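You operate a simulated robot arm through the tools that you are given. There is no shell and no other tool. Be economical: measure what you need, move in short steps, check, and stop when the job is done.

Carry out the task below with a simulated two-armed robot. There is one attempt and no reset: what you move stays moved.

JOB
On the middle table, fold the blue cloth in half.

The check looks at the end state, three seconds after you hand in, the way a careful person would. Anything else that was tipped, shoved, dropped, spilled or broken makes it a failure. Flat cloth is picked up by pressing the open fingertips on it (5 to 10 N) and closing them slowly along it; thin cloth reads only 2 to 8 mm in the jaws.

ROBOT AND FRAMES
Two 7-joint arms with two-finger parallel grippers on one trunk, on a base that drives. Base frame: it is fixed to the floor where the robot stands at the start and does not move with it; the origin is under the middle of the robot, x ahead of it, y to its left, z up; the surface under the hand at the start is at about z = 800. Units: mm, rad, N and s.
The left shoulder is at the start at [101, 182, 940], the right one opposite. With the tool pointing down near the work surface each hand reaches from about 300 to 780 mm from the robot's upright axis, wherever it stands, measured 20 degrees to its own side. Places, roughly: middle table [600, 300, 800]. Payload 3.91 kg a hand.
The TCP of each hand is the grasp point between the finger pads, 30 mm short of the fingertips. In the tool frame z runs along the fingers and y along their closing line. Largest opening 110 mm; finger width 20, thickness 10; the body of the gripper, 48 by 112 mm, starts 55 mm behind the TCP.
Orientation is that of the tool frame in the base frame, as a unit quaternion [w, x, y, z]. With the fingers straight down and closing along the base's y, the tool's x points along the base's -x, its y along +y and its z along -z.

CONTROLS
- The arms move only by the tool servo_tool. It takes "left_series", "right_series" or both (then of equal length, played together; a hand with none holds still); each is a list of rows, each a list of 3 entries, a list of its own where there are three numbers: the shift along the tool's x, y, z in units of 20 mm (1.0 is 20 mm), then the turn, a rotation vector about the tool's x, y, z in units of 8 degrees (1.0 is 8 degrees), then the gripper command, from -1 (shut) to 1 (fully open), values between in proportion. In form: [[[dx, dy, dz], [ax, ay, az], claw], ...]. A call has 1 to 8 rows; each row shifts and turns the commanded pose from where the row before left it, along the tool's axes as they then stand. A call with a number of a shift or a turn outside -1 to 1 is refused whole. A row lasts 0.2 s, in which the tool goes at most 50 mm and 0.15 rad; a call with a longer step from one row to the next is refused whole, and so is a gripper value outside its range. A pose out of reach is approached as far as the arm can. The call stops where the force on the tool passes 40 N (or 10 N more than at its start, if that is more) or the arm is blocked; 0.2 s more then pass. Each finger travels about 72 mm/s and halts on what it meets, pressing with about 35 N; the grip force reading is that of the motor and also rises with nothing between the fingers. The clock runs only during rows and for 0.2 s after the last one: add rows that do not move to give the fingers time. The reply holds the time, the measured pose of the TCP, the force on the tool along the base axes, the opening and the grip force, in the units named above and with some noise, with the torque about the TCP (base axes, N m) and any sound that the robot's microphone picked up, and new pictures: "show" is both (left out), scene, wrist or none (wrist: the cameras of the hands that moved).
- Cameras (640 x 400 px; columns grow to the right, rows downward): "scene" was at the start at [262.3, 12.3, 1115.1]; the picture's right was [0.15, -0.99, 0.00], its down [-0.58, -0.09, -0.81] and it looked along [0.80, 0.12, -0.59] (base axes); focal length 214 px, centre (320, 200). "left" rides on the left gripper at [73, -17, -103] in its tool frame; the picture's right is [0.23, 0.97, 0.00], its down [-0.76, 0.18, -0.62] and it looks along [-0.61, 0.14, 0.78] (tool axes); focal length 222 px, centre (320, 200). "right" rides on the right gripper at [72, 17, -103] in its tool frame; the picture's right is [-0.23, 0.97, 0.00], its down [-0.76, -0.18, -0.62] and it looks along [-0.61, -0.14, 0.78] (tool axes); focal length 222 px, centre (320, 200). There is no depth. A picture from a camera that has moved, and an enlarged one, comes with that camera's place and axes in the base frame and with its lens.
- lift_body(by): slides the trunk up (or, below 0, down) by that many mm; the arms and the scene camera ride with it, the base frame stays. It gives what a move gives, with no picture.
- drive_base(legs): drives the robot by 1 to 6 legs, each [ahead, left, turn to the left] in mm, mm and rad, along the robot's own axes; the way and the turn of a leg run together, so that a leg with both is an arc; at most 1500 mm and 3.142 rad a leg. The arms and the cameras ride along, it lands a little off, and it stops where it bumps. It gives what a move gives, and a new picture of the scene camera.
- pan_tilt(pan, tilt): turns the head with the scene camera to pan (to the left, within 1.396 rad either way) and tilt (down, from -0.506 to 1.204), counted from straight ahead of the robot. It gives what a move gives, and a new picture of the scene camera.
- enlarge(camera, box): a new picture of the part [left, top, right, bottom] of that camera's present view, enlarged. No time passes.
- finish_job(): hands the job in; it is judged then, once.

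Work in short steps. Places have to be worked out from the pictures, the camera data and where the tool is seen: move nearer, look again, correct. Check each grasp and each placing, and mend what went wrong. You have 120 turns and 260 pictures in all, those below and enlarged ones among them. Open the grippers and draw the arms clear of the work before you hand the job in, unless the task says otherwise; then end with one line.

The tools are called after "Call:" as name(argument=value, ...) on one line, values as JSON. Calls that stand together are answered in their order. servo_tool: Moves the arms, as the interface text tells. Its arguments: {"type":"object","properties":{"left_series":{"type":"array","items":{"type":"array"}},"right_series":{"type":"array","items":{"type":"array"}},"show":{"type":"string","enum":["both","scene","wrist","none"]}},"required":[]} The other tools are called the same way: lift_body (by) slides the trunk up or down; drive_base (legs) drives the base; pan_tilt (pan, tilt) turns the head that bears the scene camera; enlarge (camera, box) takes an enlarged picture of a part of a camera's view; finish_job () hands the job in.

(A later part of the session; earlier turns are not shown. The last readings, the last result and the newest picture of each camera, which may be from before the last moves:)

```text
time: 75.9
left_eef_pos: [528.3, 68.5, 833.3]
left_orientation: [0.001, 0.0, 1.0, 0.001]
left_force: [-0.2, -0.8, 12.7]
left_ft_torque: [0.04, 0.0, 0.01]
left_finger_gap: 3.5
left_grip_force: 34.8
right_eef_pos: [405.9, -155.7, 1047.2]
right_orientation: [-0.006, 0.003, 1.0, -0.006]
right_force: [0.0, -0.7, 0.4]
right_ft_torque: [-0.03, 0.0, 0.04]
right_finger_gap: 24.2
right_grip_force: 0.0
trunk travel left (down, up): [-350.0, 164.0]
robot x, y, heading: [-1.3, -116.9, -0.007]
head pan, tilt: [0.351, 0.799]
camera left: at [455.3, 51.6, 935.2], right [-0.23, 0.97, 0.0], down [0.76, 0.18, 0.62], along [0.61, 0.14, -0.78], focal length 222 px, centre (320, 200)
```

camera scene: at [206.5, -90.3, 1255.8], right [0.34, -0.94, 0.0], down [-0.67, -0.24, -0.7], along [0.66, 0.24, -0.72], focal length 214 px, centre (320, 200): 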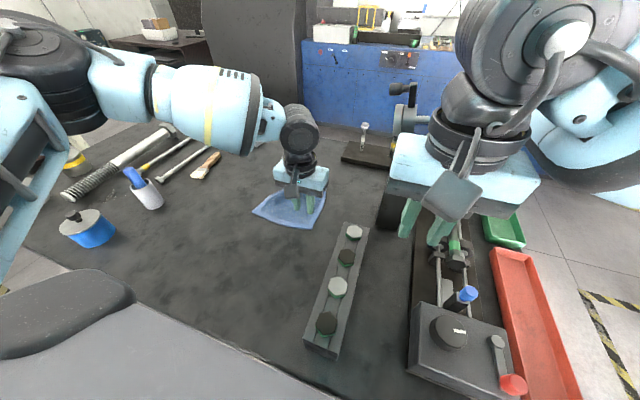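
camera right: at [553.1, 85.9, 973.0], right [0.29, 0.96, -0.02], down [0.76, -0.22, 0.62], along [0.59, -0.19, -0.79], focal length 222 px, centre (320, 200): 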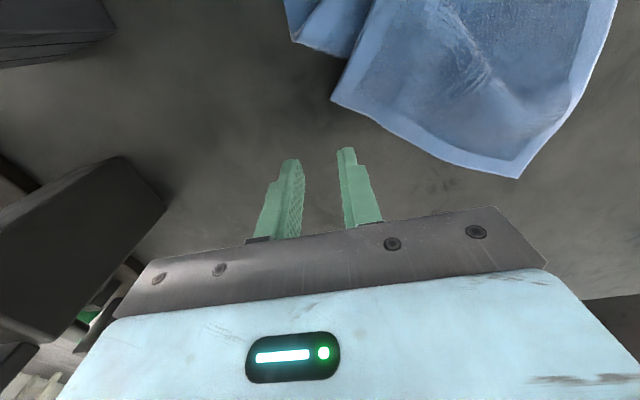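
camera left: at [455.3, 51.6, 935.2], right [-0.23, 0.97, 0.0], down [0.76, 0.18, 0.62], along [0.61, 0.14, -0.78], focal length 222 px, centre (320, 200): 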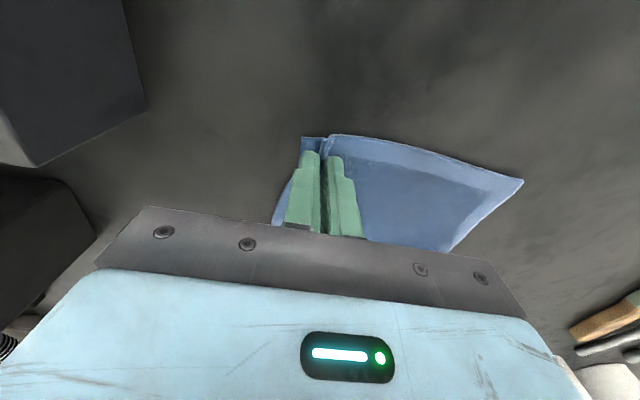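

The near-right corner is gripped with a 3.5 mm reading. I start the arc up and over toward the far-left.

Call:
servo_tool(left_series=[[[-0.03, 0.04, -1], [0, 0, 0], -1], [[-0.08, 0.13, -0.95], [0, 0, 0], -1], [[-0.16, 0.25, -0.95], [0, 0, 0], -1], [[-0.22, 0.34, -0.85], [0, 0, 0], -1], [[-0.27, 0.42, -0.85], [0, 0, 0], -1], [[-0.32, 0.5, -0.75], [0, 0, 0], -1], [[-0.4, 0.63, -0.65], [0, 0, 0], -1], [[-0.4, 0.63, -0.5], [0, 0, 0], -1]], show="none")

Call:
enlarge(camera="scene", box=[216, 130, 376, 230])

```text
time: 77.7
left_eef_pos: [567.2, 129.0, 962.0]
left_orientation: [0.001, 0.0, 1.0, 0.0]
left_force: [0.5, -0.3, 0.6]
left_ft_torque: [-0.02, 0.01, 0.0]
left_finger_gap: 3.5
left_grip_force: 35.3
right_eef_pos: [405.9, -154.6, 1046.8]
right_orientation: [-0.005, 0.002, 1.0, -0.006]
right_force: [-1.0, 0.1, 0.3]
right_ft_torque: [0.02, 0.01, -0.02]
right_finger_gap: 24.2
right_grip_force: 0.0
trunk travel left (down, up): [-350.0, 164.0]
robot x, y, heading: [-0.8, -116.7, -0.009]
head pan, tilt: [0.351, 0.799]
```

```text
4.00 times, centred on (296, 180) of scene
camera zoom: at [206.8, -90.2, 1255.7], right [0.34, -0.94, 0.0], down [-0.67, -0.24, -0.7], along [0.66, 0.24, -0.72], focal length 858 px, centre (416, 280)
```

zoom: 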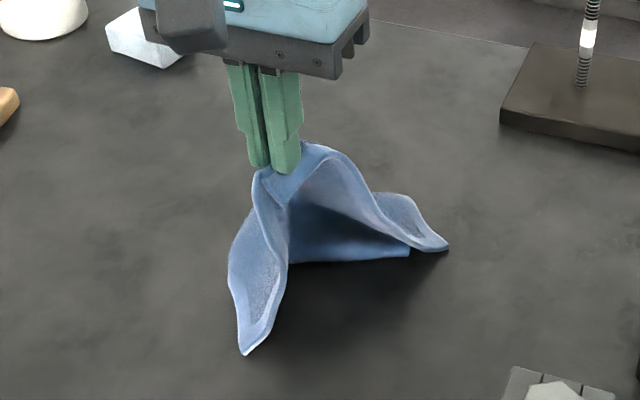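

The flip is going as planned, with the far-left flap staying on the table. I continue the arc over.

Call:
servo_tool(left_series=[[[-0.4, 0.63, -0.4], [0, 0, 0], -1], [[-0.54, 0.84, -0.25], [0, 0, 0], -1], [[-0.54, 0.84, 0], [0, 0, 0], -1], [[-0.54, 0.84, 0.15], [0, 0, 0], -1], [[-0.54, 0.84, 0.35], [0, 0, 0], -1], [[-0.54, 0.84, 0.45], [0, 0, 0], -1], [[-0.54, 0.84, 0.6], [0, 0, 0], -1], [[-0.54, 0.84, 0.75], [0, 0, 0], -1]], show="none")

Call:
enlarge(camera="scene", box=[196, 110, 356, 210])

```text
time: 79.5
left_eef_pos: [650.0, 256.2, 931.5]
left_orientation: [0.0, 0.001, 1.0, 0.0]
left_force: [-1.3, -1.3, 0.1]
left_ft_torque: [0.04, 0.05, -0.02]
left_finger_gap: 3.4
left_grip_force: 35.0
right_eef_pos: [405.4, -154.7, 1045.0]
right_orientation: [-0.005, 0.002, 1.0, -0.006]
right_force: [0.1, -0.5, 0.2]
right_ft_torque: [0.01, -0.02, 0.02]
right_finger_gap: 24.3
right_grip_force: 0.1
trunk travel left (down, up): [-350.0, 164.0]
robot x, y, heading: [-1.9, -118.2, -0.003]
head pan, tilt: [0.351, 0.799]
```

```text
4.00 times, centred on (276, 160) of scene
camera zoom: at [207.3, -90.1, 1255.6], right [0.34, -0.94, 0.0], down [-0.67, -0.24, -0.7], along [0.66, 0.24, -0.72], focal length 858 px, centre (496, 360)
```

zoom: 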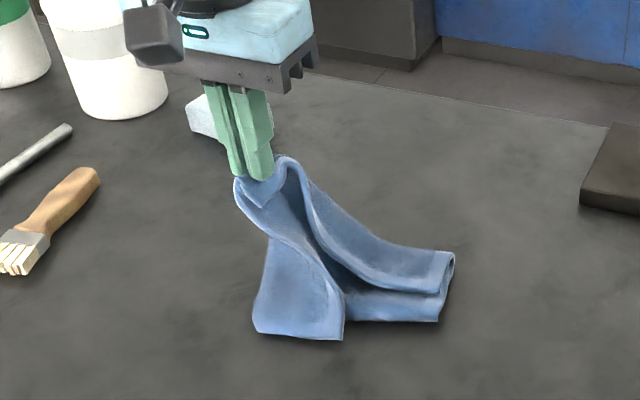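

It's coming over well. Next I lower it while still pulling in the same direction.

Call:
servo_tool(left_series=[[[-0.4, 0.6, 0.6], [0, 0, 0], -1], [[-0.4, 0.6, 0.7], [0, 0, 0], -1], [[-0.35, 0.55, 0.8], [0, 0, 0], -1], [[-0.35, 0.55, 0.8], [0, 0, 0], -1], [[-0.3, 0.45, 0.8], [0, 0, 0], -1], [[-0.2, 0.3, 0.7], [0, 0, 0], -1]], show="none")

Call:
enlarge(camera="scene", box=[196, 110, 356, 210])

```text
time: 80.9
left_eef_pos: [673.9, 330.6, 849.1]
left_orientation: [0.0, 0.001, 1.0, 0.0]
left_force: [-0.2, 0.1, -0.4]
left_ft_torque: [-0.01, 0.02, -0.01]
left_finger_gap: 3.4
left_grip_force: 35.1
left hand out of reach, approached as far as the arm can: row 4, 5, 6
right_eef_pos: [404.8, -155.0, 1045.2]
right_orientation: [-0.005, 0.002, 1.0, -0.006]
right_force: [-0.4, 0.8, -0.4]
right_ft_torque: [0.01, 0.01, 0.02]
right_finger_gap: 24.2
right_grip_force: 0.0
trunk travel left (down, up): [-350.0, 164.0]
robot x, y, heading: [-5.4, -118.0, -0.001]
head pan, tilt: [0.351, 0.799]
```

```text
4.00 times, centred on (276, 160) of scene
camera zoom: at [206.9, -90.3, 1255.7], right [0.34, -0.94, 0.0], down [-0.67, -0.24, -0.7], along [0.66, 0.24, -0.72], focal length 858 px, centre (496, 360)
```

zoom: 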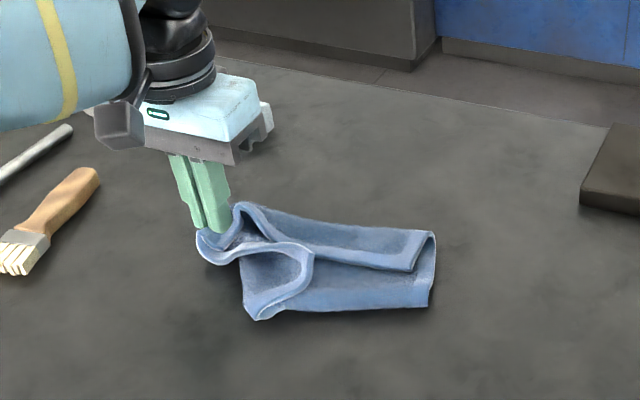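

Interesting: the sheet now lies lengthwise, with its right-edge strip already doubled back toward the left edge. I'll lower and release here, then look at the settled shape.

Call:
servo_tool(left_series=[[[0, 0, 0.5], [0, 0, 0], -1], [[0, 0, 0], [0, 0, 0], -0.8], [[0, 0, 0], [0, 0, 0], -0.5], [[0, 0, -1], [0, 0, 0], -0.5], [[0, 0, -1], [0, 0, 0], -0.5], [[0, 0.5, -1], [0, 0, 0], -0.5], [[0.5, 1, -1], [0, 0, 0], -0.5], [[0.5, 1, -1], [0, 0, 0], -0.5]], show="wrist")

Call:
enlarge(camera="scene", box=[196, 110, 356, 210])

```text
time: 82.7
left_eef_pos: [653.0, 378.6, 943.1]
left_orientation: [0.0, 0.002, 1.0, -0.001]
left_force: [0.6, 0.0, 0.6]
left_ft_torque: [0.02, 0.0, -0.02]
left_finger_gap: 27.7
left_grip_force: 0.1
right_eef_pos: [404.6, -154.5, 1046.6]
right_orientation: [-0.005, 0.002, 1.0, -0.006]
right_force: [-0.1, -0.1, 0.0]
right_ft_torque: [-0.04, 0.01, 0.01]
right_finger_gap: 24.5
right_grip_force: 0.0
trunk travel left (down, up): [-350.0, 164.0]
robot x, y, heading: [-0.4, -118.0, -0.004]
head pan, tilt: [0.351, 0.799]
camera left: at [580.0, 361.5, 1044.9], right [-0.22, 0.97, 0.0], down [0.76, 0.18, 0.62], along [0.61, 0.14, -0.78], focal length 222 px, centre (320, 200)
```

left: 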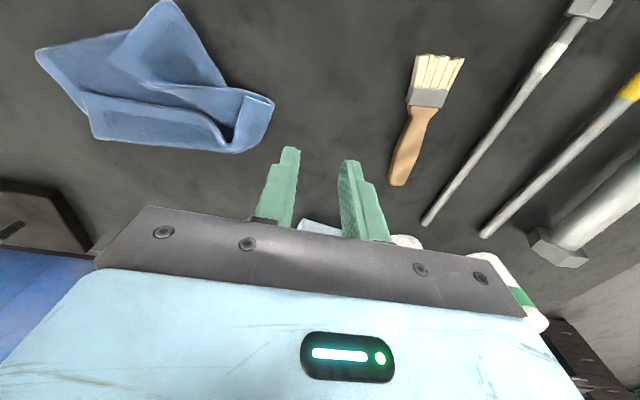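

```text
4.00 times, centred on (276, 160) of scene
camera zoom: at [206.4, -90.2, 1255.8], right [0.34, -0.94, 0.0], down [-0.67, -0.24, -0.7], along [0.66, 0.24, -0.72], focal length 858 px, centre (496, 360)
```

zoom: 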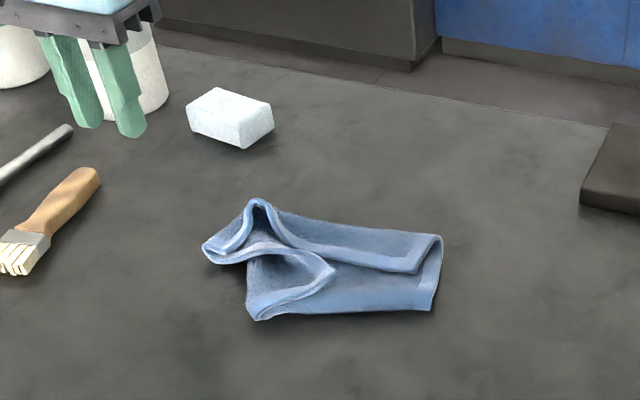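

The near-left corner is folded over onto the top, with its tip near (659,210). I need to pull it outward to straighten the left edge. First I yaw the left gripper about 60° so it can pinch that tip.

Call:
servo_tool(left_series=[[[0, 0, 0], [0, 0, 1], -0.64], [[0, 0, 0], [0, 0, 1], -0.64], [[0, 0, 0], [0, 0, 1], -0.64], [[0, 0, 0], [0, 0, 1], -0.64], [[0, 0, 0], [0, 0, 1], -0.64], [[0, 0, 0], [0, 0, 1], -0.64], [[0, 0, 0], [0, 0, 1], -0.64], [[0, 0, 0], [0, 0, 0.5], -0.64]], show="none")

Call:
servo_tool(left_series=[[[-0.88, -0.54, 0], [0, 0, 0], -0.64], [[-0.88, -0.54, 0.3], [0, 0, 0], -0.64], [[-0.88, -0.54, 0.5], [0, 0, 0], -0.64], [[-0.88, -0.54, 0.5], [0, 0, 0], -0.64], [[-0.88, -0.54, 0.5], [0, 0, 0], -0.64], [[-0.88, -0.54, 0.6], [0, 0, 0], -0.64], [[-0.88, -0.54, 0.6], [0, 0, 0], -0.64], [[0, 0, 0], [0, 0, 0], -0.64]], show="wrist")

Call:
enlarge(camera="scene", box=[196, 110, 356, 210])

```text
time: 84.5
left_eef_pos: [655.9, 378.4, 940.4]
left_orientation: [0.0, 0.502, 0.865, -0.001]
left_force: [0.3, -0.6, -0.2]
left_ft_torque: [0.02, -0.04, -0.02]
left_finger_gap: 19.8
left_grip_force: 0.0
right_eef_pos: [406.6, -154.6, 1047.5]
right_orientation: [-0.005, 0.003, 1.0, -0.006]
right_force: [-0.5, 0.3, -0.4]
right_ft_torque: [0.05, 0.01, 0.03]
right_finger_gap: 24.3
right_grip_force: 0.1
trunk travel left (down, up): [-350.0, 164.0]
robot x, y, heading: [-0.7, -117.6, -0.004]
head pan, tilt: [0.351, 0.799]
```

```text
time: 86.3
left_eef_pos: [651.7, 234.3, 878.6]
left_orientation: [0.001, 0.5, 0.866, 0.0]
left_force: [-0.6, 1.1, -0.5]
left_ft_torque: [0.05, -0.02, -0.02]
left_finger_gap: 19.5
left_grip_force: 0.0
right_eef_pos: [404.4, -154.6, 1046.8]
right_orientation: [-0.006, 0.003, 1.0, -0.006]
right_force: [-0.2, 0.0, 0.3]
right_ft_torque: [0.0, 0.02, 0.0]
right_finger_gap: 24.3
right_grip_force: 0.0
trunk travel left (down, up): [-350.0, 164.0]
robot x, y, heading: [-0.1, -114.5, -0.0]
head pan, tilt: [0.351, 0.799]
camera left: at [600.7, 287.7, 980.1], right [0.73, 0.68, 0.0], down [0.53, -0.57, 0.62], along [0.43, -0.46, -0.78], focal length 222 px, centre (320, 200)
```

left: 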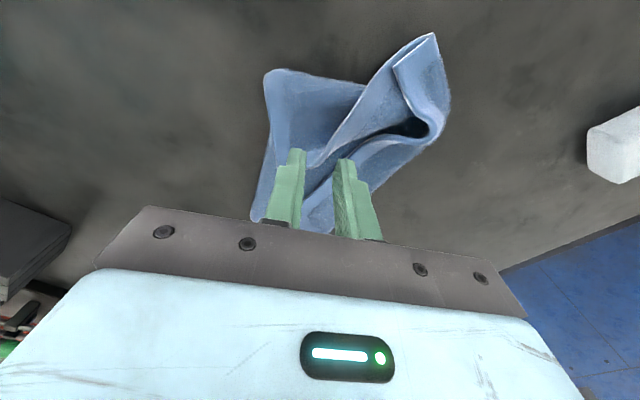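

```text
4.00 times, centred on (276, 160) of scene
camera zoom: at [206.7, -90.2, 1255.7], right [0.34, -0.94, 0.0], down [-0.67, -0.24, -0.7], along [0.66, 0.24, -0.72], focal length 858 px, centre (496, 360)
```

zoom: 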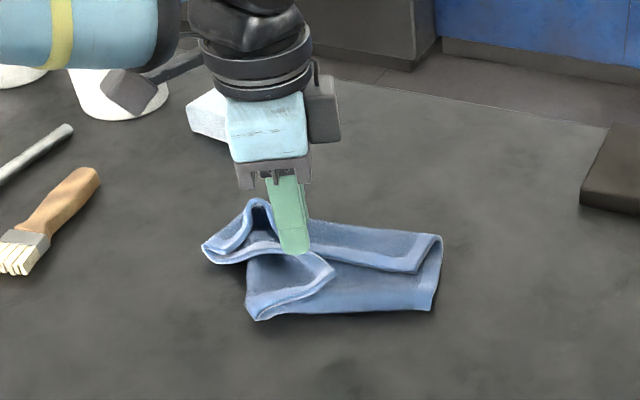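

The flap tip lies right under the fingertips. I descend to contact.

Call:
servo_tool(left_series=[[[0, 0, 0.7], [0, 0, 0], -0.64], [[0, 0, 0.6], [0, 0, 0], -0.64], [[0, 0, 0.3], [0, 0, 0], -0.64], [[0, 0, 0.2], [0, 0, 0], -0.64], [[0, 0, 0.15], [0, 0, 0], -0.64], [[0, 0, 0], [0, 0, 0], -0.64]], show="none")

```text
time: 87.7
left_eef_pos: [650.1, 234.7, 841.3]
left_orientation: [0.0, 0.501, 0.866, 0.001]
left_force: [-0.5, -0.5, 3.3]
left_ft_torque: [0.02, 0.01, 0.04]
left_finger_gap: 19.9
left_grip_force: 0.0
right_eef_pos: [404.3, -156.2, 1045.9]
right_orientation: [-0.006, 0.002, 1.0, -0.006]
right_force: [-0.6, -0.2, 0.7]
right_ft_torque: [0.01, 0.01, 0.0]
right_finger_gap: 24.3
right_grip_force: 0.1
trunk travel left (down, up): [-350.0, 164.0]
robot x, y, heading: [1.3, -116.1, -0.006]
head pan, tilt: [0.351, 0.799]
```

I read 3 N of light contact, which is right for catching only the upper layer. I'll press a touch more and close slowly.

Call:
servo_tool(left_series=[[[0, 0, 0.08], [0, 0, 0], -0.66], [[0, 0, 0], [0, 0, 0], -0.72], [[0, 0, 0], [0, 0, 0], -0.79], [[0, 0, 0], [0, 0, 0], -0.86], [[0, 0, 0], [0, 0, 0], -0.93], [[0, 0, 0], [0, 0, 0], -1], [[0, 0, 0], [0, 0, 0], -1]], show="none")

Call:
servo_tool(left_series=[[[0, 0, -1], [0, 0, 0], -1], [[0, 0, -1], [0, 0, 0], -1], [[0, 0, 0], [0, 0, 0], -1]], show="wrist")

Call:
enlarge(camera="scene", box=[196, 110, 356, 210])

```text
time: 89.3
left_eef_pos: [649.6, 236.2, 839.7]
left_orientation: [0.0, 0.501, 0.866, 0.0]
left_force: [1.1, -0.3, 3.4]
left_ft_torque: [0.01, -0.01, 0.0]
left_finger_gap: 2.4
left_grip_force: 35.3
right_eef_pos: [405.5, -154.8, 1046.8]
right_orientation: [-0.005, 0.003, 1.0, -0.006]
right_force: [-0.6, 0.5, 0.5]
right_ft_torque: [0.03, -0.01, 0.02]
right_finger_gap: 24.3
right_grip_force: 0.0
trunk travel left (down, up): [-350.0, 164.0]
robot x, y, heading: [-0.9, -118.3, -0.005]
head pan, tilt: [0.351, 0.799]
```

```text
time: 90.1
left_eef_pos: [652.1, 235.7, 879.4]
left_orientation: [0.0, 0.501, 0.866, 0.0]
left_force: [-0.8, -0.8, -0.6]
left_ft_torque: [-0.02, 0.01, 0.0]
left_finger_gap: 2.4
left_grip_force: 34.6
right_eef_pos: [406.3, -154.7, 1047.0]
right_orientation: [-0.005, 0.002, 1.0, -0.005]
right_force: [0.6, -0.2, -0.8]
right_ft_torque: [0.0, -0.02, -0.02]
right_finger_gap: 24.3
right_grip_force: 0.1
trunk travel left (down, up): [-350.0, 164.0]
robot x, y, heading: [1.3, -118.9, -0.003]
head pan, tilt: [0.351, 0.799]
camera left: at [600.3, 289.0, 981.1], right [0.73, 0.68, 0.0], down [0.53, -0.57, 0.62], along [0.42, -0.46, -0.78], focal length 222 px, centre (320, 200)
```

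left: 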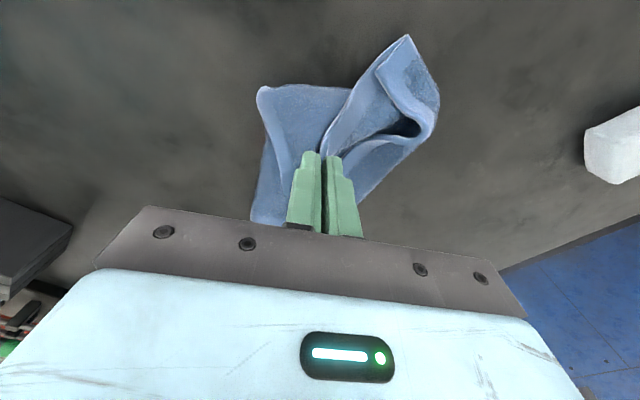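

```text
4.00 times, centred on (276, 160) of scene
camera zoom: at [207.0, -90.3, 1255.7], right [0.34, -0.94, 0.0], down [-0.67, -0.24, -0.7], along [0.66, 0.24, -0.72], focal length 858 px, centre (496, 360)
```

zoom: 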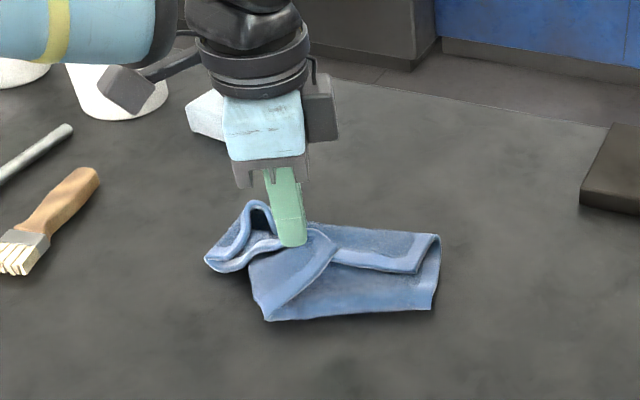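

The corner is gripped and lifting cleanly. I carry it out to about (593,311) to straighten the left edge, and lay it down.

Call:
servo_tool(left_series=[[[0.94, -0.14, -0.6], [0, 0, 0], -1], [[0.94, -0.14, -0.2], [0, 0, 0], -1], [[0.94, -0.14, 0.4], [0, 0, 0], -1], [[0.94, -0.14, 0.7], [0, 0, 0], -1], [[0.94, -0.14, 0.8], [0, 0, 0], -1], [[0.3, 0, 0.6], [0, 0, 0], -1], [[0, 0, 0], [0, 0, 0], -1]], show="wrist")

Call:
enlarge(camera="scene", box=[196, 110, 356, 210])

```text
time: 91.7
left_eef_pos: [590.2, 313.8, 844.4]
left_orientation: [0.0, 0.501, 0.866, 0.0]
left_force: [0.3, -0.3, 0.1]
left_ft_torque: [-0.03, -0.02, 0.02]
left_finger_gap: 2.3
left_grip_force: 35.6
right_eef_pos: [404.0, -154.2, 1046.7]
right_orientation: [-0.005, 0.003, 1.0, -0.006]
right_force: [0.6, -0.3, -0.1]
right_ft_torque: [-0.02, 0.0, -0.04]
right_finger_gap: 24.3
right_grip_force: 0.0
trunk travel left (down, up): [-350.0, 164.0]
robot x, y, heading: [2.3, -116.3, -0.002]
head pan, tilt: [0.351, 0.799]
camera left: at [539.4, 367.2, 946.9], right [0.73, 0.68, 0.0], down [0.53, -0.57, 0.62], along [0.43, -0.46, -0.78], focal length 222 px, centre (320, 200)
```

left: 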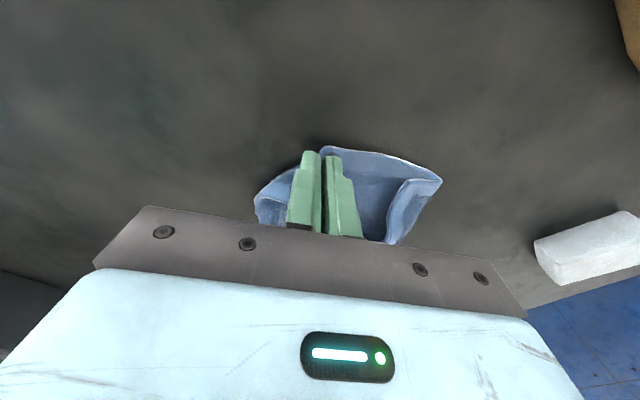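

```text
4.00 times, centred on (276, 160) of scene
camera zoom: at [206.8, -90.4, 1255.7], right [0.34, -0.94, 0.0], down [-0.67, -0.24, -0.7], along [0.66, 0.24, -0.72], focal length 858 px, centre (496, 360)
```

zoom: 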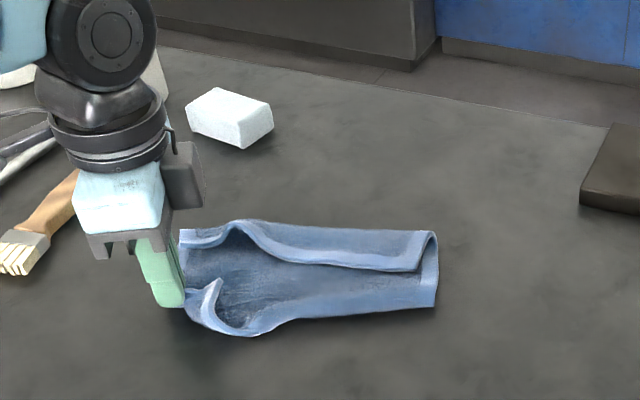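

Excellent, it's now a long strip with the right side folded partway over. I release, back off upward and look.

Call:
servo_tool(left_series=[[[0, 0, 0.2], [0, 0, 0], -1], [[0, 0, 0], [0, 0, 0], -0.85], [[0, 0, 0], [0, 0, 0], -0.7], [[0, 0, 0], [0, 0, 0], -0.55], [[0, 0, -1], [0, 0, 0], -0.55], [[0, 0, -1], [0, 0, 0], -0.55], [[1, 0, -1], [0, 0, 0], -0.55], [[1, 0, -1], [0, 0, 0], -0.55]], show="wrist")

Call:
enlarge(camera="scene", box=[196, 110, 356, 210])

```text
time: 93.5
left_eef_pos: [566.9, 348.5, 921.1]
left_orientation: [0.0, 0.501, 0.865, 0.0]
left_force: [0.2, 1.1, -0.4]
left_ft_torque: [0.04, -0.01, 0.0]
left_finger_gap: 24.8
left_grip_force: 0.1
right_eef_pos: [403.9, -155.2, 1047.2]
right_orientation: [-0.005, 0.003, 1.0, -0.007]
right_force: [0.3, 0.4, 0.9]
right_ft_torque: [-0.01, 0.0, -0.04]
right_finger_gap: 24.1
right_grip_force: 0.0
trunk travel left (down, up): [-350.0, 164.0]
robot x, y, heading: [-1.6, -119.8, -0.003]
head pan, tilt: [0.351, 0.799]
camera left: at [517.0, 401.4, 1023.6], right [0.73, 0.68, 0.0], down [0.53, -0.57, 0.62], along [0.42, -0.46, -0.78], focal length 222 px, centre (320, 200)
```

left: 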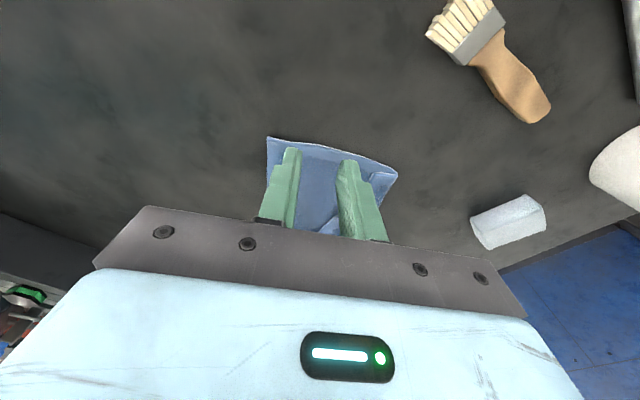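

```text
4.00 times, centred on (276, 160) of scene
camera zoom: at [206.6, -90.4, 1255.8], right [0.34, -0.94, 0.0], down [-0.67, -0.24, -0.7], along [0.66, 0.24, -0.72], focal length 858 px, centre (496, 360)
```

zoom: 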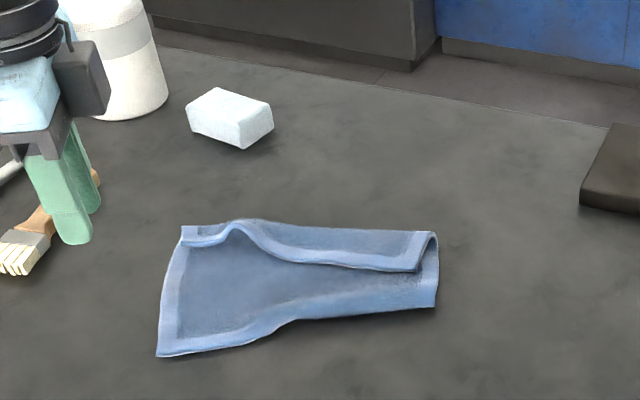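

The cloth is nicely laid out: NL (540,297), FL (663,126), NR ≈(661,353) and FR ≈(688,153), with FR already nearly on FL. What remains is bringing NR over to NL. I'll drive 55 mm left for reach and unyaw the gripper above NR.

Call:
drive_base(legs=[[0, 55, 0]])

Call:
servo_tool(left_series=[[[0, 0, -0.5], [0, 0, -1], -0.64], [[0, 0, 0], [0, 0, -1], -0.64], [[0, 0, 0], [0, 0, -1], -0.64], [[0, 0, 0], [0, 0, -1], -0.64], [[0, 0, 0], [0, 0, -1], -0.64], [[0, 0, 0], [0, 0, -1], -0.64], [[0, 0, 0], [0, 0, -1], -0.64], [[0, 0, 0], [0, 0, -0.5], -0.64]], show="none")

```text
time: 94.7
left_eef_pos: [568.6, 402.7, 919.4]
left_orientation: [0.0, 0.503, 0.865, 0.0]
left_force: [-0.2, 0.2, 0.4]
left_ft_torque: [-0.02, -0.01, -0.02]
left_finger_gap: 24.8
left_grip_force: 0.1
right_eef_pos: [404.9, -99.2, 1046.4]
right_orientation: [-0.005, 0.003, 1.0, -0.006]
right_force: [-0.1, -0.2, 0.4]
right_ft_torque: [-0.03, -0.01, -0.03]
right_finger_gap: 24.4
right_grip_force: 0.0
trunk travel left (down, up): [-350.0, 164.0]
robot x, y, heading: [3.6, -65.7, -0.006]
head pan, tilt: [0.351, 0.799]
camera scene: at [207.2, -35.0, 1255.7], right [0.34, -0.94, 0.0], down [-0.67, -0.24, -0.7], along [0.66, 0.24, -0.72], focal length 214 px, centre (320, 200)
```

scene: 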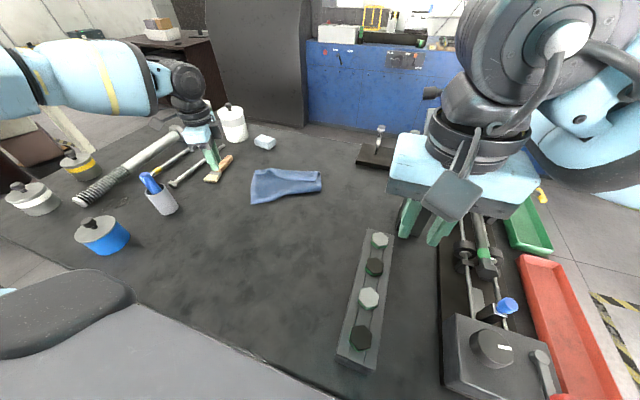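

```text
time: 96.5
left_eef_pos: [568.9, 403.1, 931.6]
left_orientation: [0.0, 0.002, 1.0, 0.0]
left_force: [-0.3, -0.2, 0.2]
left_ft_torque: [0.0, 0.01, 0.01]
left_finger_gap: 19.8
left_grip_force: 0.0
right_eef_pos: [404.5, -100.5, 1046.0]
right_orientation: [-0.005, 0.003, 1.0, -0.006]
right_force: [0.0, -0.1, -0.4]
right_ft_torque: [0.01, -0.01, -0.01]
right_finger_gap: 24.3
right_grip_force: 0.0
trunk travel left (down, up): [-350.0, 164.0]
robot x, y, heading: [2.8, -60.7, -0.007]
head pan, tilt: [0.351, 0.799]
```

Now above the NR curl.

Call:
servo_tool(left_series=[[[-0.99, -0.63, 0.2], [0, 0, 0], -0.64], [[-0.99, -0.63, 0.4], [0, 0, 0], -0.64], [[-0.99, -0.63, 0.5], [0, 0, 0], -0.64], [[-0.99, -0.63, 0.5], [0, 0, 0], -0.64], [[-0.99, -0.63, 0.5], [0, 0, 0], -0.64], [[0, 0, 0], [0, 0, 0], -0.64]], show="wrist")

Call:
enlarge(camera="scene", box=[206, 120, 366, 220])

```text
time: 97.9
left_eef_pos: [668.5, 337.8, 890.1]
left_orientation: [0.0, 0.002, 1.0, 0.0]
left_force: [-0.3, -0.4, 0.2]
left_ft_torque: [-0.03, 0.01, -0.02]
left_finger_gap: 19.9
left_grip_force: 0.1
right_eef_pos: [404.7, -100.1, 1046.1]
right_orientation: [-0.005, 0.003, 1.0, -0.005]
right_force: [0.5, -0.2, 0.0]
right_ft_torque: [0.01, -0.02, 0.01]
right_finger_gap: 24.1
right_grip_force: 0.1
trunk travel left (down, up): [-350.0, 164.0]
robot x, y, heading: [-0.6, -61.7, -0.006]
head pan, tilt: [0.351, 0.799]
camera left: at [596.2, 321.5, 991.5], right [-0.22, 0.97, 0.0], down [0.76, 0.17, 0.62], along [0.61, 0.14, -0.78], focal length 222 px, centre (320, 200)
```

left: 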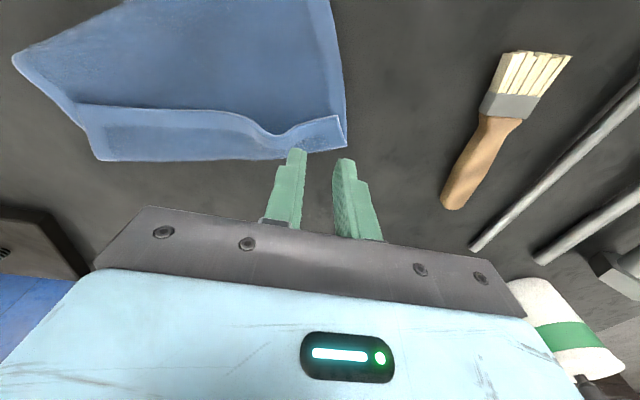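

```text
4.00 times, centred on (286, 170) of scene
camera zoom: at [206.7, -35.1, 1255.8], right [0.34, -0.94, 0.0], down [-0.67, -0.24, -0.7], along [0.66, 0.24, -0.72], focal length 858 px, centre (456, 320)
```

zoom: 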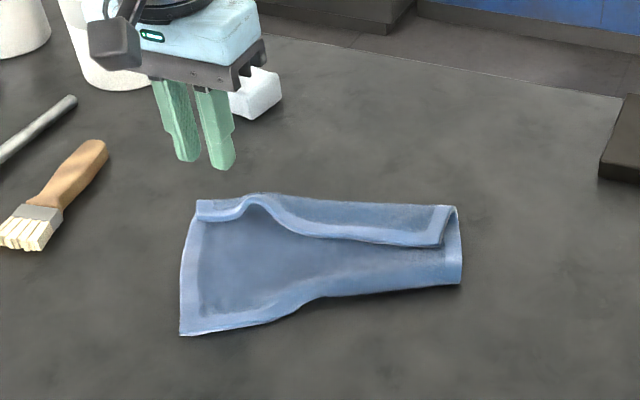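

NR is at about (651,351), with the crease at (677,365). I shift to (664,342) and descend lightly.

Call:
servo_tool(left_series=[[[0.22, 0.2, 0.6], [0, 0, 0], -0.64], [[0, 0, 0.7], [0, 0, 0], -0.64], [[0, 0, 0.6], [0, 0, 0], -0.64], [[0, 0, 0.4], [0, 0, 0], -0.64], [[0, 0, 0.2], [0, 0, 0], -0.64], [[0, 0, 0.1], [0, 0, 0], -0.64], [[0, 0, 0], [0, 0, 0], -0.64]], show="none")

```text
time: 99.5
left_eef_pos: [664.7, 342.4, 837.7]
left_orientation: [0.001, 0.003, 1.0, 0.0]
left_force: [0.4, 0.2, 0.9]
left_ft_torque: [-0.01, -0.01, -0.01]
left_finger_gap: 19.9
left_grip_force: 0.1
right_eef_pos: [403.7, -99.7, 1046.1]
right_orientation: [-0.005, 0.004, 1.0, -0.006]
right_force: [0.8, -0.8, -0.1]
right_ft_torque: [-0.02, -0.02, -0.01]
right_finger_gap: 24.2
right_grip_force: 0.1
trunk travel left (down, up): [-350.0, 164.0]
robot x, y, heading: [0.9, -59.1, -0.005]
head pan, tilt: [0.351, 0.799]
```

Call:
servo_tool(left_series=[[[0, 0, 0.12], [0, 0, 0], -0.64], [[0, 0, 0.06], [0, 0, 0], -0.64], [[0, 0, 0], [0, 0, 0], -0.64]], show="none")

```text
time: 100.3
left_eef_pos: [663.7, 342.6, 835.6]
left_orientation: [0.002, 0.002, 1.0, 0.0]
left_force: [1.4, 0.8, 10.8]
left_ft_torque: [-0.02, -0.02, 0.0]
left_finger_gap: 19.9
left_grip_force: 0.0
right_eef_pos: [404.6, -100.7, 1045.8]
right_orientation: [-0.005, 0.004, 1.0, -0.008]
right_force: [0.0, 0.2, -0.4]
right_ft_torque: [0.01, 0.0, 0.0]
right_finger_gap: 24.2
right_grip_force: 0.1
trunk travel left (down, up): [-350.0, 164.0]
robot x, y, heading: [1.2, -61.8, -0.004]
head pan, tilt: [0.351, 0.799]
```

I have 10.8 N of contact, so I close slowly and lift to check.

Call:
servo_tool(left_series=[[[0, 0, -0.03], [0, 0, 0], -0.68], [[0, 0, 0], [0, 0, 0], -0.74], [[0, 0, 0], [0, 0, 0], -0.8], [[0, 0, 0], [0, 0, 0], -0.87], [[0, 0, 0], [0, 0, 0], -0.94], [[0, 0, 0], [0, 0, 0], -1], [[0, 0, 0], [0, 0, 0], -1]], show="none")

Call:
servo_tool(left_series=[[[0.1, 0, -1], [0, 0, 0], -1], [[0.1, 0, -1], [0, 0, 0], -1], [[0, 0, 0], [0, 0, 0], -1]], show="wrist")

Call:
enlarge(camera="scene", box=[206, 120, 366, 220])

```text
time: 101.9
left_eef_pos: [663.5, 342.2, 834.9]
left_orientation: [0.001, 0.002, 1.0, 0.0]
left_force: [0.5, 0.4, 12.4]
left_ft_torque: [-0.06, -0.05, 0.02]
left_finger_gap: 3.4
left_grip_force: 34.9
right_eef_pos: [404.8, -101.5, 1047.9]
right_orientation: [-0.006, 0.003, 1.0, -0.006]
right_force: [0.6, -1.3, 0.2]
right_ft_torque: [-0.04, 0.01, 0.0]
right_finger_gap: 24.2
right_grip_force: 0.1
trunk travel left (down, up): [-350.0, 164.0]
robot x, y, heading: [-4.4, -62.4, -0.009]
head pan, tilt: [0.351, 0.799]
```

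```text
time: 102.7
left_eef_pos: [660.7, 341.7, 873.3]
left_orientation: [-0.001, 0.003, 1.0, -0.001]
left_force: [0.5, 0.2, -0.1]
left_ft_torque: [-0.03, 0.02, -0.03]
left_finger_gap: 2.9
left_grip_force: 34.7
right_eef_pos: [405.3, -101.0, 1046.5]
right_orientation: [-0.006, 0.004, 1.0, -0.006]
right_force: [0.2, 0.0, 0.2]
right_ft_torque: [-0.02, -0.03, -0.01]
right_finger_gap: 24.0
right_grip_force: 0.0
trunk travel left (down, up): [-350.0, 164.0]
robot x, y, heading: [3.2, -57.3, -0.007]
head pan, tilt: [0.351, 0.799]
camera left: at [587.6, 324.8, 975.7], right [-0.22, 0.97, 0.0], down [0.76, 0.17, 0.62], along [0.61, 0.14, -0.78], focal length 222 px, centre (320, 200)
```

left: 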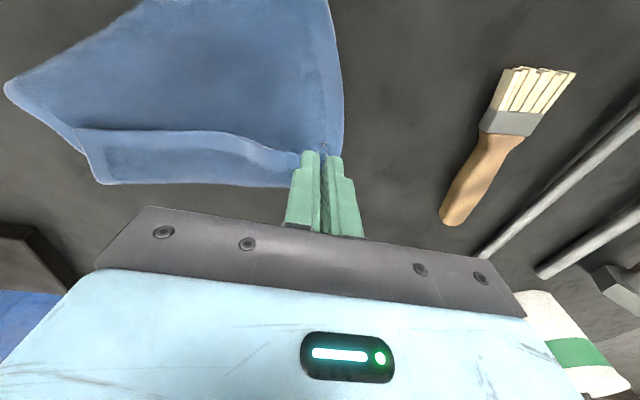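

```text
4.00 times, centred on (286, 170) of scene
camera zoom: at [207.4, -35.1, 1255.6], right [0.34, -0.94, 0.0], down [-0.67, -0.24, -0.7], along [0.66, 0.24, -0.72], focal length 858 px, centre (456, 320)
```

zoom: 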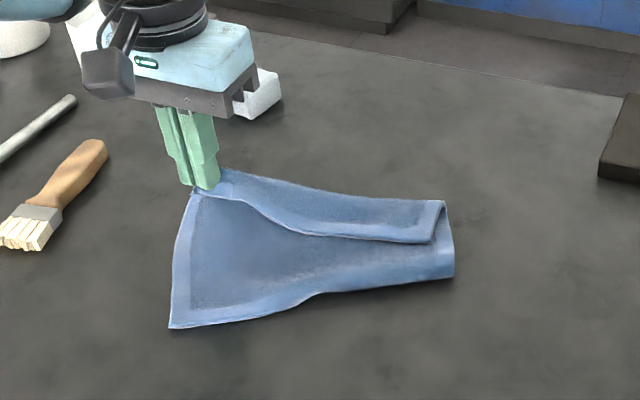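

The grip is good and the curl is lifting. I carry NR in an arc over to NL, now at (545,309), overshooting slightly and then settling back so the hem lies outward.

Call:
servo_tool(left_series=[[[0.9, -0.36, -0.9], [0, 0, 0], -1], [[0.9, -0.36, -0.6], [0, 0, 0], -1], [[0.9, -0.36, 0], [0, 0, 0], -1], [[0.9, -0.36, 0.6], [0, 0, 0], -1], [[0.9, -0.36, 0.9], [0, 0, 0], -1], [[0.9, -0.36, 0.9], [0, 0, 0], -1], [[-0.3, 0.1, 0.6], [0, 0, 0], -1], [[0, 0, 0], [0, 0, 0], -1]], show="wrist")

Call:
enlarge(camera="scene", box=[206, 120, 366, 220])

```text
time: 104.5
left_eef_pos: [557.4, 302.7, 843.0]
left_orientation: [0.001, 0.002, 1.0, -0.001]
left_force: [0.6, -0.2, -0.1]
left_ft_torque: [0.02, 0.01, 0.0]
left_finger_gap: 3.2
left_grip_force: 35.0
right_eef_pos: [405.7, -99.6, 1045.6]
right_orientation: [-0.006, 0.003, 1.0, -0.006]
right_force: [0.5, -0.6, -0.7]
right_ft_torque: [0.0, -0.02, 0.0]
right_finger_gap: 24.2
right_grip_force: 0.2
trunk travel left (down, up): [-350.0, 164.0]
robot x, y, heading: [-1.3, -60.5, -0.007]
head pan, tilt: [0.351, 0.799]
camera left: at [485.0, 285.0, 945.7], right [-0.22, 0.97, 0.0], down [0.76, 0.17, 0.62], along [0.61, 0.14, -0.78], focal length 222 px, centre (320, 200)
```

left: 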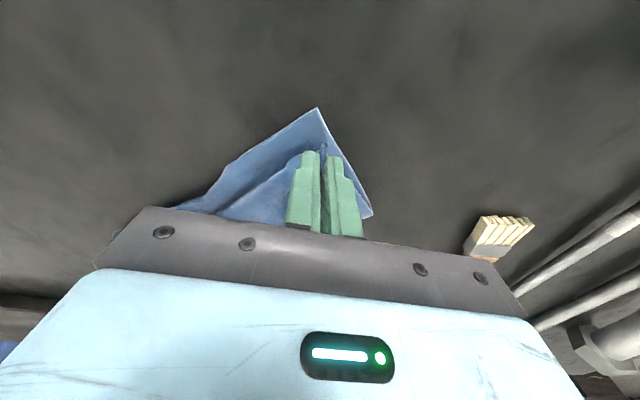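

```text
4.00 times, centred on (286, 170) of scene
camera zoom: at [206.9, -35.2, 1255.8], right [0.34, -0.94, 0.0], down [-0.67, -0.24, -0.7], along [0.66, 0.24, -0.72], focal length 858 px, centre (456, 320)
```

zoom: 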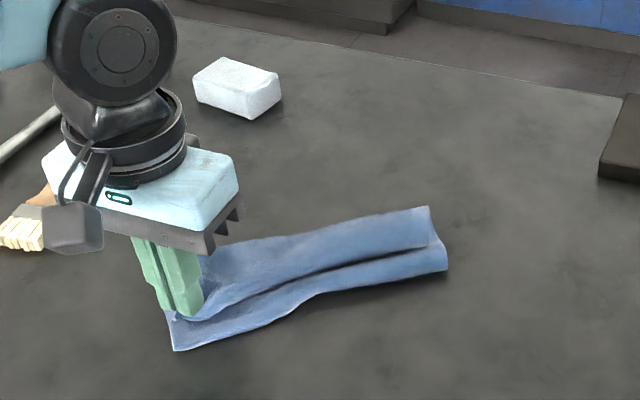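

Nearly there: NL is at (526,293), so the grip should be about 10 mm further toward it. I adjust, press down and release.

Call:
servo_tool(left_series=[[[0.75, -0.65, -0.1], [0, 0, 0], -1], [[-0.2, 0.1, 0.35], [0, 0, 0], -1], [[0, 0, 0.1], [0, 0, 0], -1], [[0, 0, 0], [0, 0, 0], -0.9], [[0, 0, 0], [0, 0, 0], -0.8], [[0, 0, 0], [0, 0, 0], -0.7], [[0, 0, 0], [0, 0, 0], -0.6], [[0, 0, 0], [0, 0, 0], -0.6]], show="none")

Call:
servo_tool(left_series=[[[0, 0, -1], [0, 0, 0], -0.6], [[0, 0, -1], [0, 0, 0], -0.6], [[0, 0, -1], [0, 0, 0], -0.6], [[0, 0, -1], [0, 0, 0], -0.6], [[0.5, 1, -0.5], [0, 0, 0], -0.6], [[0.5, 1, 0], [0, 0, 0], -0.6]], show="wrist")

Call:
enlarge(camera="scene", box=[206, 120, 366, 220])

```text
time: 106.3
left_eef_pos: [547.3, 288.7, 837.2]
left_orientation: [0.0, 0.004, 1.0, 0.0]
left_force: [0.0, 0.4, 1.8]
left_ft_torque: [-0.03, 0.0, 0.05]
left_finger_gap: 20.9
left_grip_force: 0.0
right_eef_pos: [405.6, -101.0, 1045.7]
right_orientation: [-0.004, 0.004, 1.0, -0.006]
right_force: [-0.4, -0.1, -0.5]
right_ft_torque: [-0.03, 0.0, 0.01]
right_finger_gap: 24.1
right_grip_force: 0.1
trunk travel left (down, up): [-350.0, 164.0]
robot x, y, heading: [-4.1, -59.8, -0.005]
head pan, tilt: [0.351, 0.799]
```

```text
time: 107.7
left_eef_pos: [525.6, 331.3, 923.9]
left_orientation: [0.0, 0.002, 1.0, 0.0]
left_force: [-0.3, -0.8, 0.6]
left_ft_torque: [-0.02, 0.0, 0.01]
left_finger_gap: 21.8
left_grip_force: 0.0
right_eef_pos: [405.2, -101.2, 1046.7]
right_orientation: [-0.005, 0.003, 1.0, -0.006]
right_force: [0.2, 0.3, 0.6]
right_ft_torque: [-0.03, 0.01, -0.01]
right_finger_gap: 24.6
right_grip_force: 0.1
trunk travel left (down, up): [-350.0, 164.0]
robot x, y, heading: [-2.4, -61.0, -0.007]
head pan, tilt: [0.351, 0.799]
camera left: at [452.5, 313.5, 1026.6], right [-0.22, 0.97, 0.0], down [0.76, 0.17, 0.62], along [0.61, 0.14, -0.78], focal length 222 px, centre (320, 200)
```

left: 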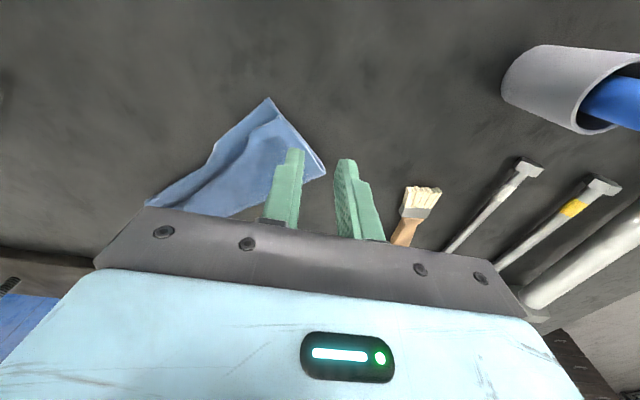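

```text
4.00 times, centred on (286, 170) of scene
camera zoom: at [207.0, -34.9, 1255.7], right [0.34, -0.94, 0.0], down [-0.67, -0.24, -0.7], along [0.66, 0.24, -0.72], focal length 858 px, centre (456, 320)
```

zoom: 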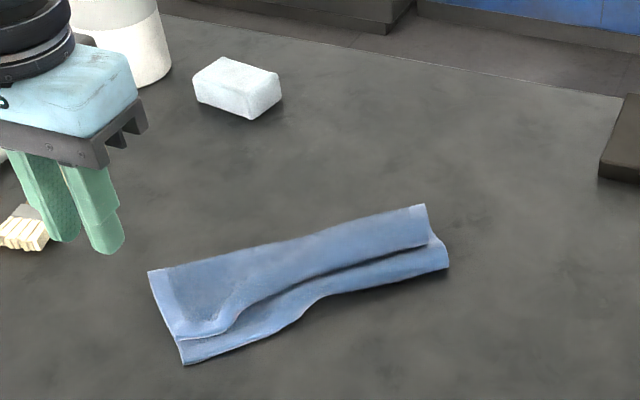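

Very good. The upper edge is about 20 mm short of the lower edge at the near end and 26 mm at the far end, and both can be improved. I start with the far corner FR, near (690,162).

Call:
servo_tool(left_series=[[[-1, -0.88, 0], [0, 0, 0], -0.64], [[-1, -0.88, 0], [0, 0, 0], -0.64], [[-1, -0.88, 0], [0, 0, 0], -0.64], [[-1, -0.88, 0], [0, 0, 0], -0.64], [[-1, -0.88, 0.2], [0, 0, 0], -0.64], [[-1, -0.88, 0.4], [0, 0, 0], -0.64], [[-1, -0.88, 0.5], [0, 0, 0], -0.64], [[-1, -0.88, 0.5], [0, 0, 0], -0.64]], show="none")

Call:
servo_tool(left_series=[[[-0.3, 0, 0.2], [0, 0, 0], -0.64], [[0, 0, 0], [0, 0, 0], -0.64]], show="wrist")

```text
time: 109.5
left_eef_pos: [653.3, 224.0, 912.8]
left_orientation: [0.001, 0.003, 1.0, 0.001]
left_force: [0.1, 0.4, -0.3]
left_ft_torque: [0.0, -0.02, 0.0]
left_finger_gap: 19.7
left_grip_force: 0.1
left hand out of reach, approached as far as the arm can: row 7, 8
right_eef_pos: [406.9, -100.9, 1046.7]
right_orientation: [-0.005, 0.004, 1.0, -0.006]
right_force: [-0.2, 1.2, -1.3]
right_ft_torque: [-0.01, 0.03, -0.01]
right_finger_gap: 24.1
right_grip_force: 0.0
trunk travel left (down, up): [-350.0, 164.0]
robot x, y, heading: [0.4, -59.6, -0.008]
head pan, tilt: [0.351, 0.799]
```

```text
time: 110.1
left_eef_pos: [653.6, 223.1, 912.1]
left_orientation: [0.0, 0.004, 1.0, 0.0]
left_force: [-0.1, 0.3, 0.3]
left_ft_torque: [-0.02, -0.03, 0.01]
left_finger_gap: 19.7
left_grip_force: 0.1
left hand out of reach, approached as far as the arm can: row 1
right_eef_pos: [406.1, -100.1, 1046.5]
right_orientation: [-0.005, 0.003, 1.0, -0.006]
right_force: [-0.4, 0.2, 0.2]
right_ft_torque: [-0.02, -0.02, -0.01]
right_finger_gap: 24.3
right_grip_force: 0.1
trunk travel left (down, up): [-350.0, 164.0]
robot x, y, heading: [-0.0, -62.8, -0.008]
head pan, tilt: [0.351, 0.799]
camera left: at [579.9, 206.4, 1015.0], right [-0.22, 0.98, 0.0], down [0.76, 0.17, 0.62], along [0.61, 0.14, -0.78], focal length 222 px, centre (320, 200)
```

left: 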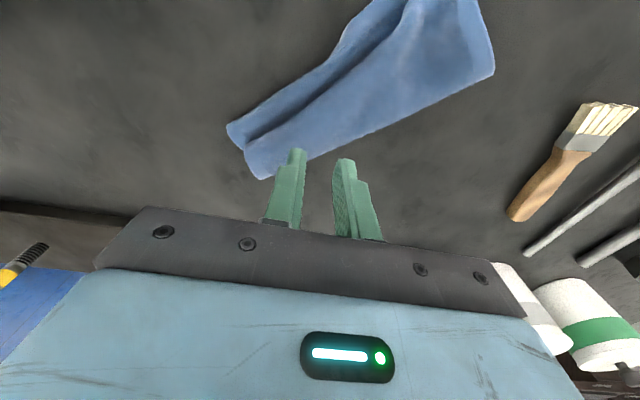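

Let me inspect the far end closely, because its width looks smaller than it should be.

Call:
enlarge(camera="left", box=[200, 0, 520, 200])

Call:
enlarge(camera="scene", box=[236, 160, 332, 220])

```text
2.00 times, centred on (360, 100) of left
camera zoom: at [579.9, 206.4, 1015.0], right [-0.22, 0.98, 0.0], down [0.76, 0.17, 0.62], along [0.61, 0.14, -0.78], focal length 444 px, centre (240, 400)
```

zoom: 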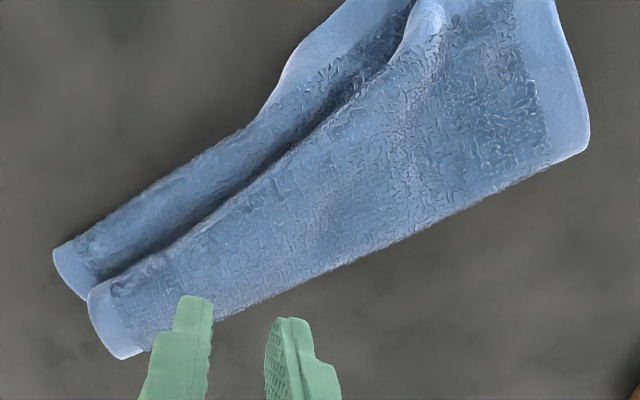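

```text
6.67 times, centred on (284, 190) of scene
camera zoom: at [207.3, -35.2, 1255.7], right [0.34, -0.94, 0.0], down [-0.67, -0.24, -0.7], along [0.66, 0.24, -0.72], focal length 1430 px, centre (560, 267)
```

zoom: 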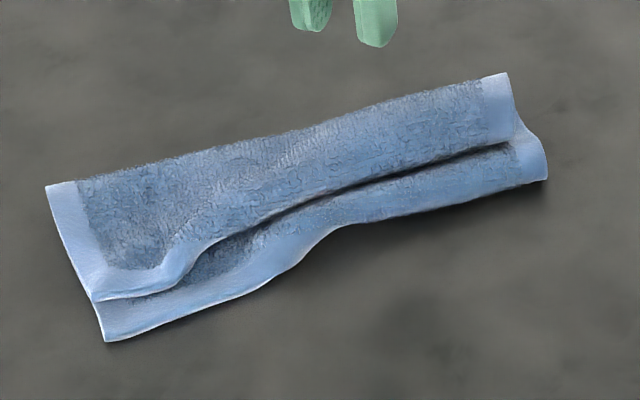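

The far half of both long edges is rolled under, because no side hems show there, while the near half is right. My plan is to pinch the crest (the fold itself) at the near end and drag the cloth closer for reach. Then I'll lift the far crest like a tent so the tucked sides drop open.

Call:
servo_tool(left_series=[[[0, 0, 0], [0, 0, 1], -0.45], [[0, 0, 0], [0, 0, 1], -0.45], [[0, 0, 0], [0, 0, 1], -0.45], [[0, 0, 0], [0, 0, 1], -0.45], [[0.9, 0.45, 0], [0, 0, 1], -0.45], [[0.9, 0.45, 0], [0, 0, 0.25], -0.45], [[1, 0.5, 0], [0, 0, 0], -0.45], [[1, 0.5, 0], [0, 0, 0], -0.45]], show="none")

Call:
servo_tool(left_series=[[[1, 0.5, 0.2], [0, 0, 0], -0.45], [[1, 0.5, 0.4], [0, 0, 0], -0.45], [[0, 0, 0], [0, 0, 0], -0.45]], show="wrist")

Call:
enlarge(camera="scene", box=[206, 120, 366, 220])

```text
time: 111.9
left_eef_pos: [616.6, 303.0, 909.4]
left_orientation: [0.0, 0.361, 0.933, 0.0]
left_force: [0.5, -0.4, -0.1]
left_ft_torque: [-0.02, -0.02, 0.01]
left_finger_gap: 30.0
left_grip_force: 0.1
right_eef_pos: [405.3, -101.4, 1045.4]
right_orientation: [-0.005, 0.004, 1.0, -0.006]
right_force: [-0.3, -0.4, -0.5]
right_ft_torque: [-0.02, 0.01, 0.03]
right_finger_gap: 24.0
right_grip_force: 0.2
trunk travel left (down, up): [-350.0, 164.0]
robot x, y, heading: [1.7, -64.8, -0.006]
head pan, tilt: [0.351, 0.799]
```

```text
time: 112.7
left_eef_pos: [602.2, 344.0, 895.9]
left_orientation: [-0.001, 0.36, 0.933, 0.0]
left_force: [-0.2, 0.7, -0.4]
left_ft_torque: [0.0, 0.01, 0.02]
left_finger_gap: 30.3
left_grip_force: 0.0
right_eef_pos: [404.6, -99.9, 1045.5]
right_orientation: [-0.005, 0.004, 1.0, -0.006]
right_force: [-1.0, -0.4, 0.3]
right_ft_torque: [-0.01, -0.03, 0.01]
right_finger_gap: 24.4
right_grip_force: 0.0
trunk travel left (down, up): [-350.0, 164.0]
robot x, y, heading: [-1.7, -60.7, -0.006]
head pan, tilt: [0.351, 0.799]
camera left: at [537.3, 379.4, 999.8], right [0.49, 0.87, 0.0], down [0.68, -0.38, 0.62], along [0.54, -0.3, -0.78], focal length 222 px, centre (320, 200)
```

left: 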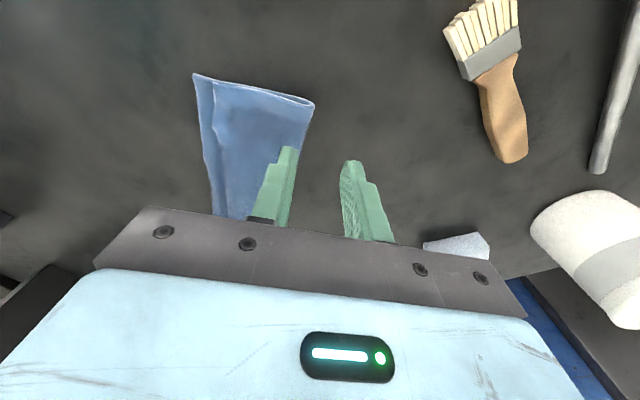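

```text
4.00 times, centred on (286, 170) of scene
camera zoom: at [207.2, -35.4, 1255.7], right [0.34, -0.94, 0.0], down [-0.67, -0.24, -0.7], along [0.66, 0.24, -0.72], focal length 858 px, centre (456, 320)
```

zoom: 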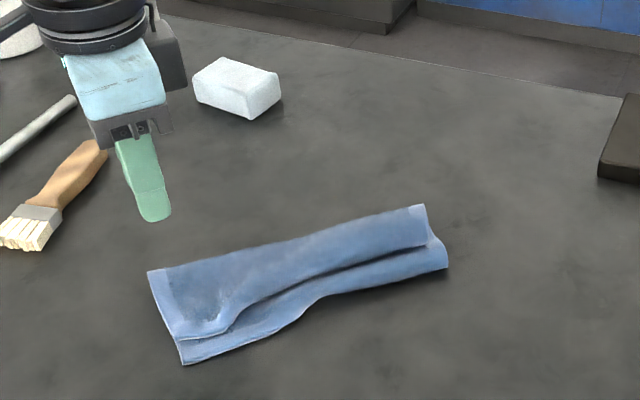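

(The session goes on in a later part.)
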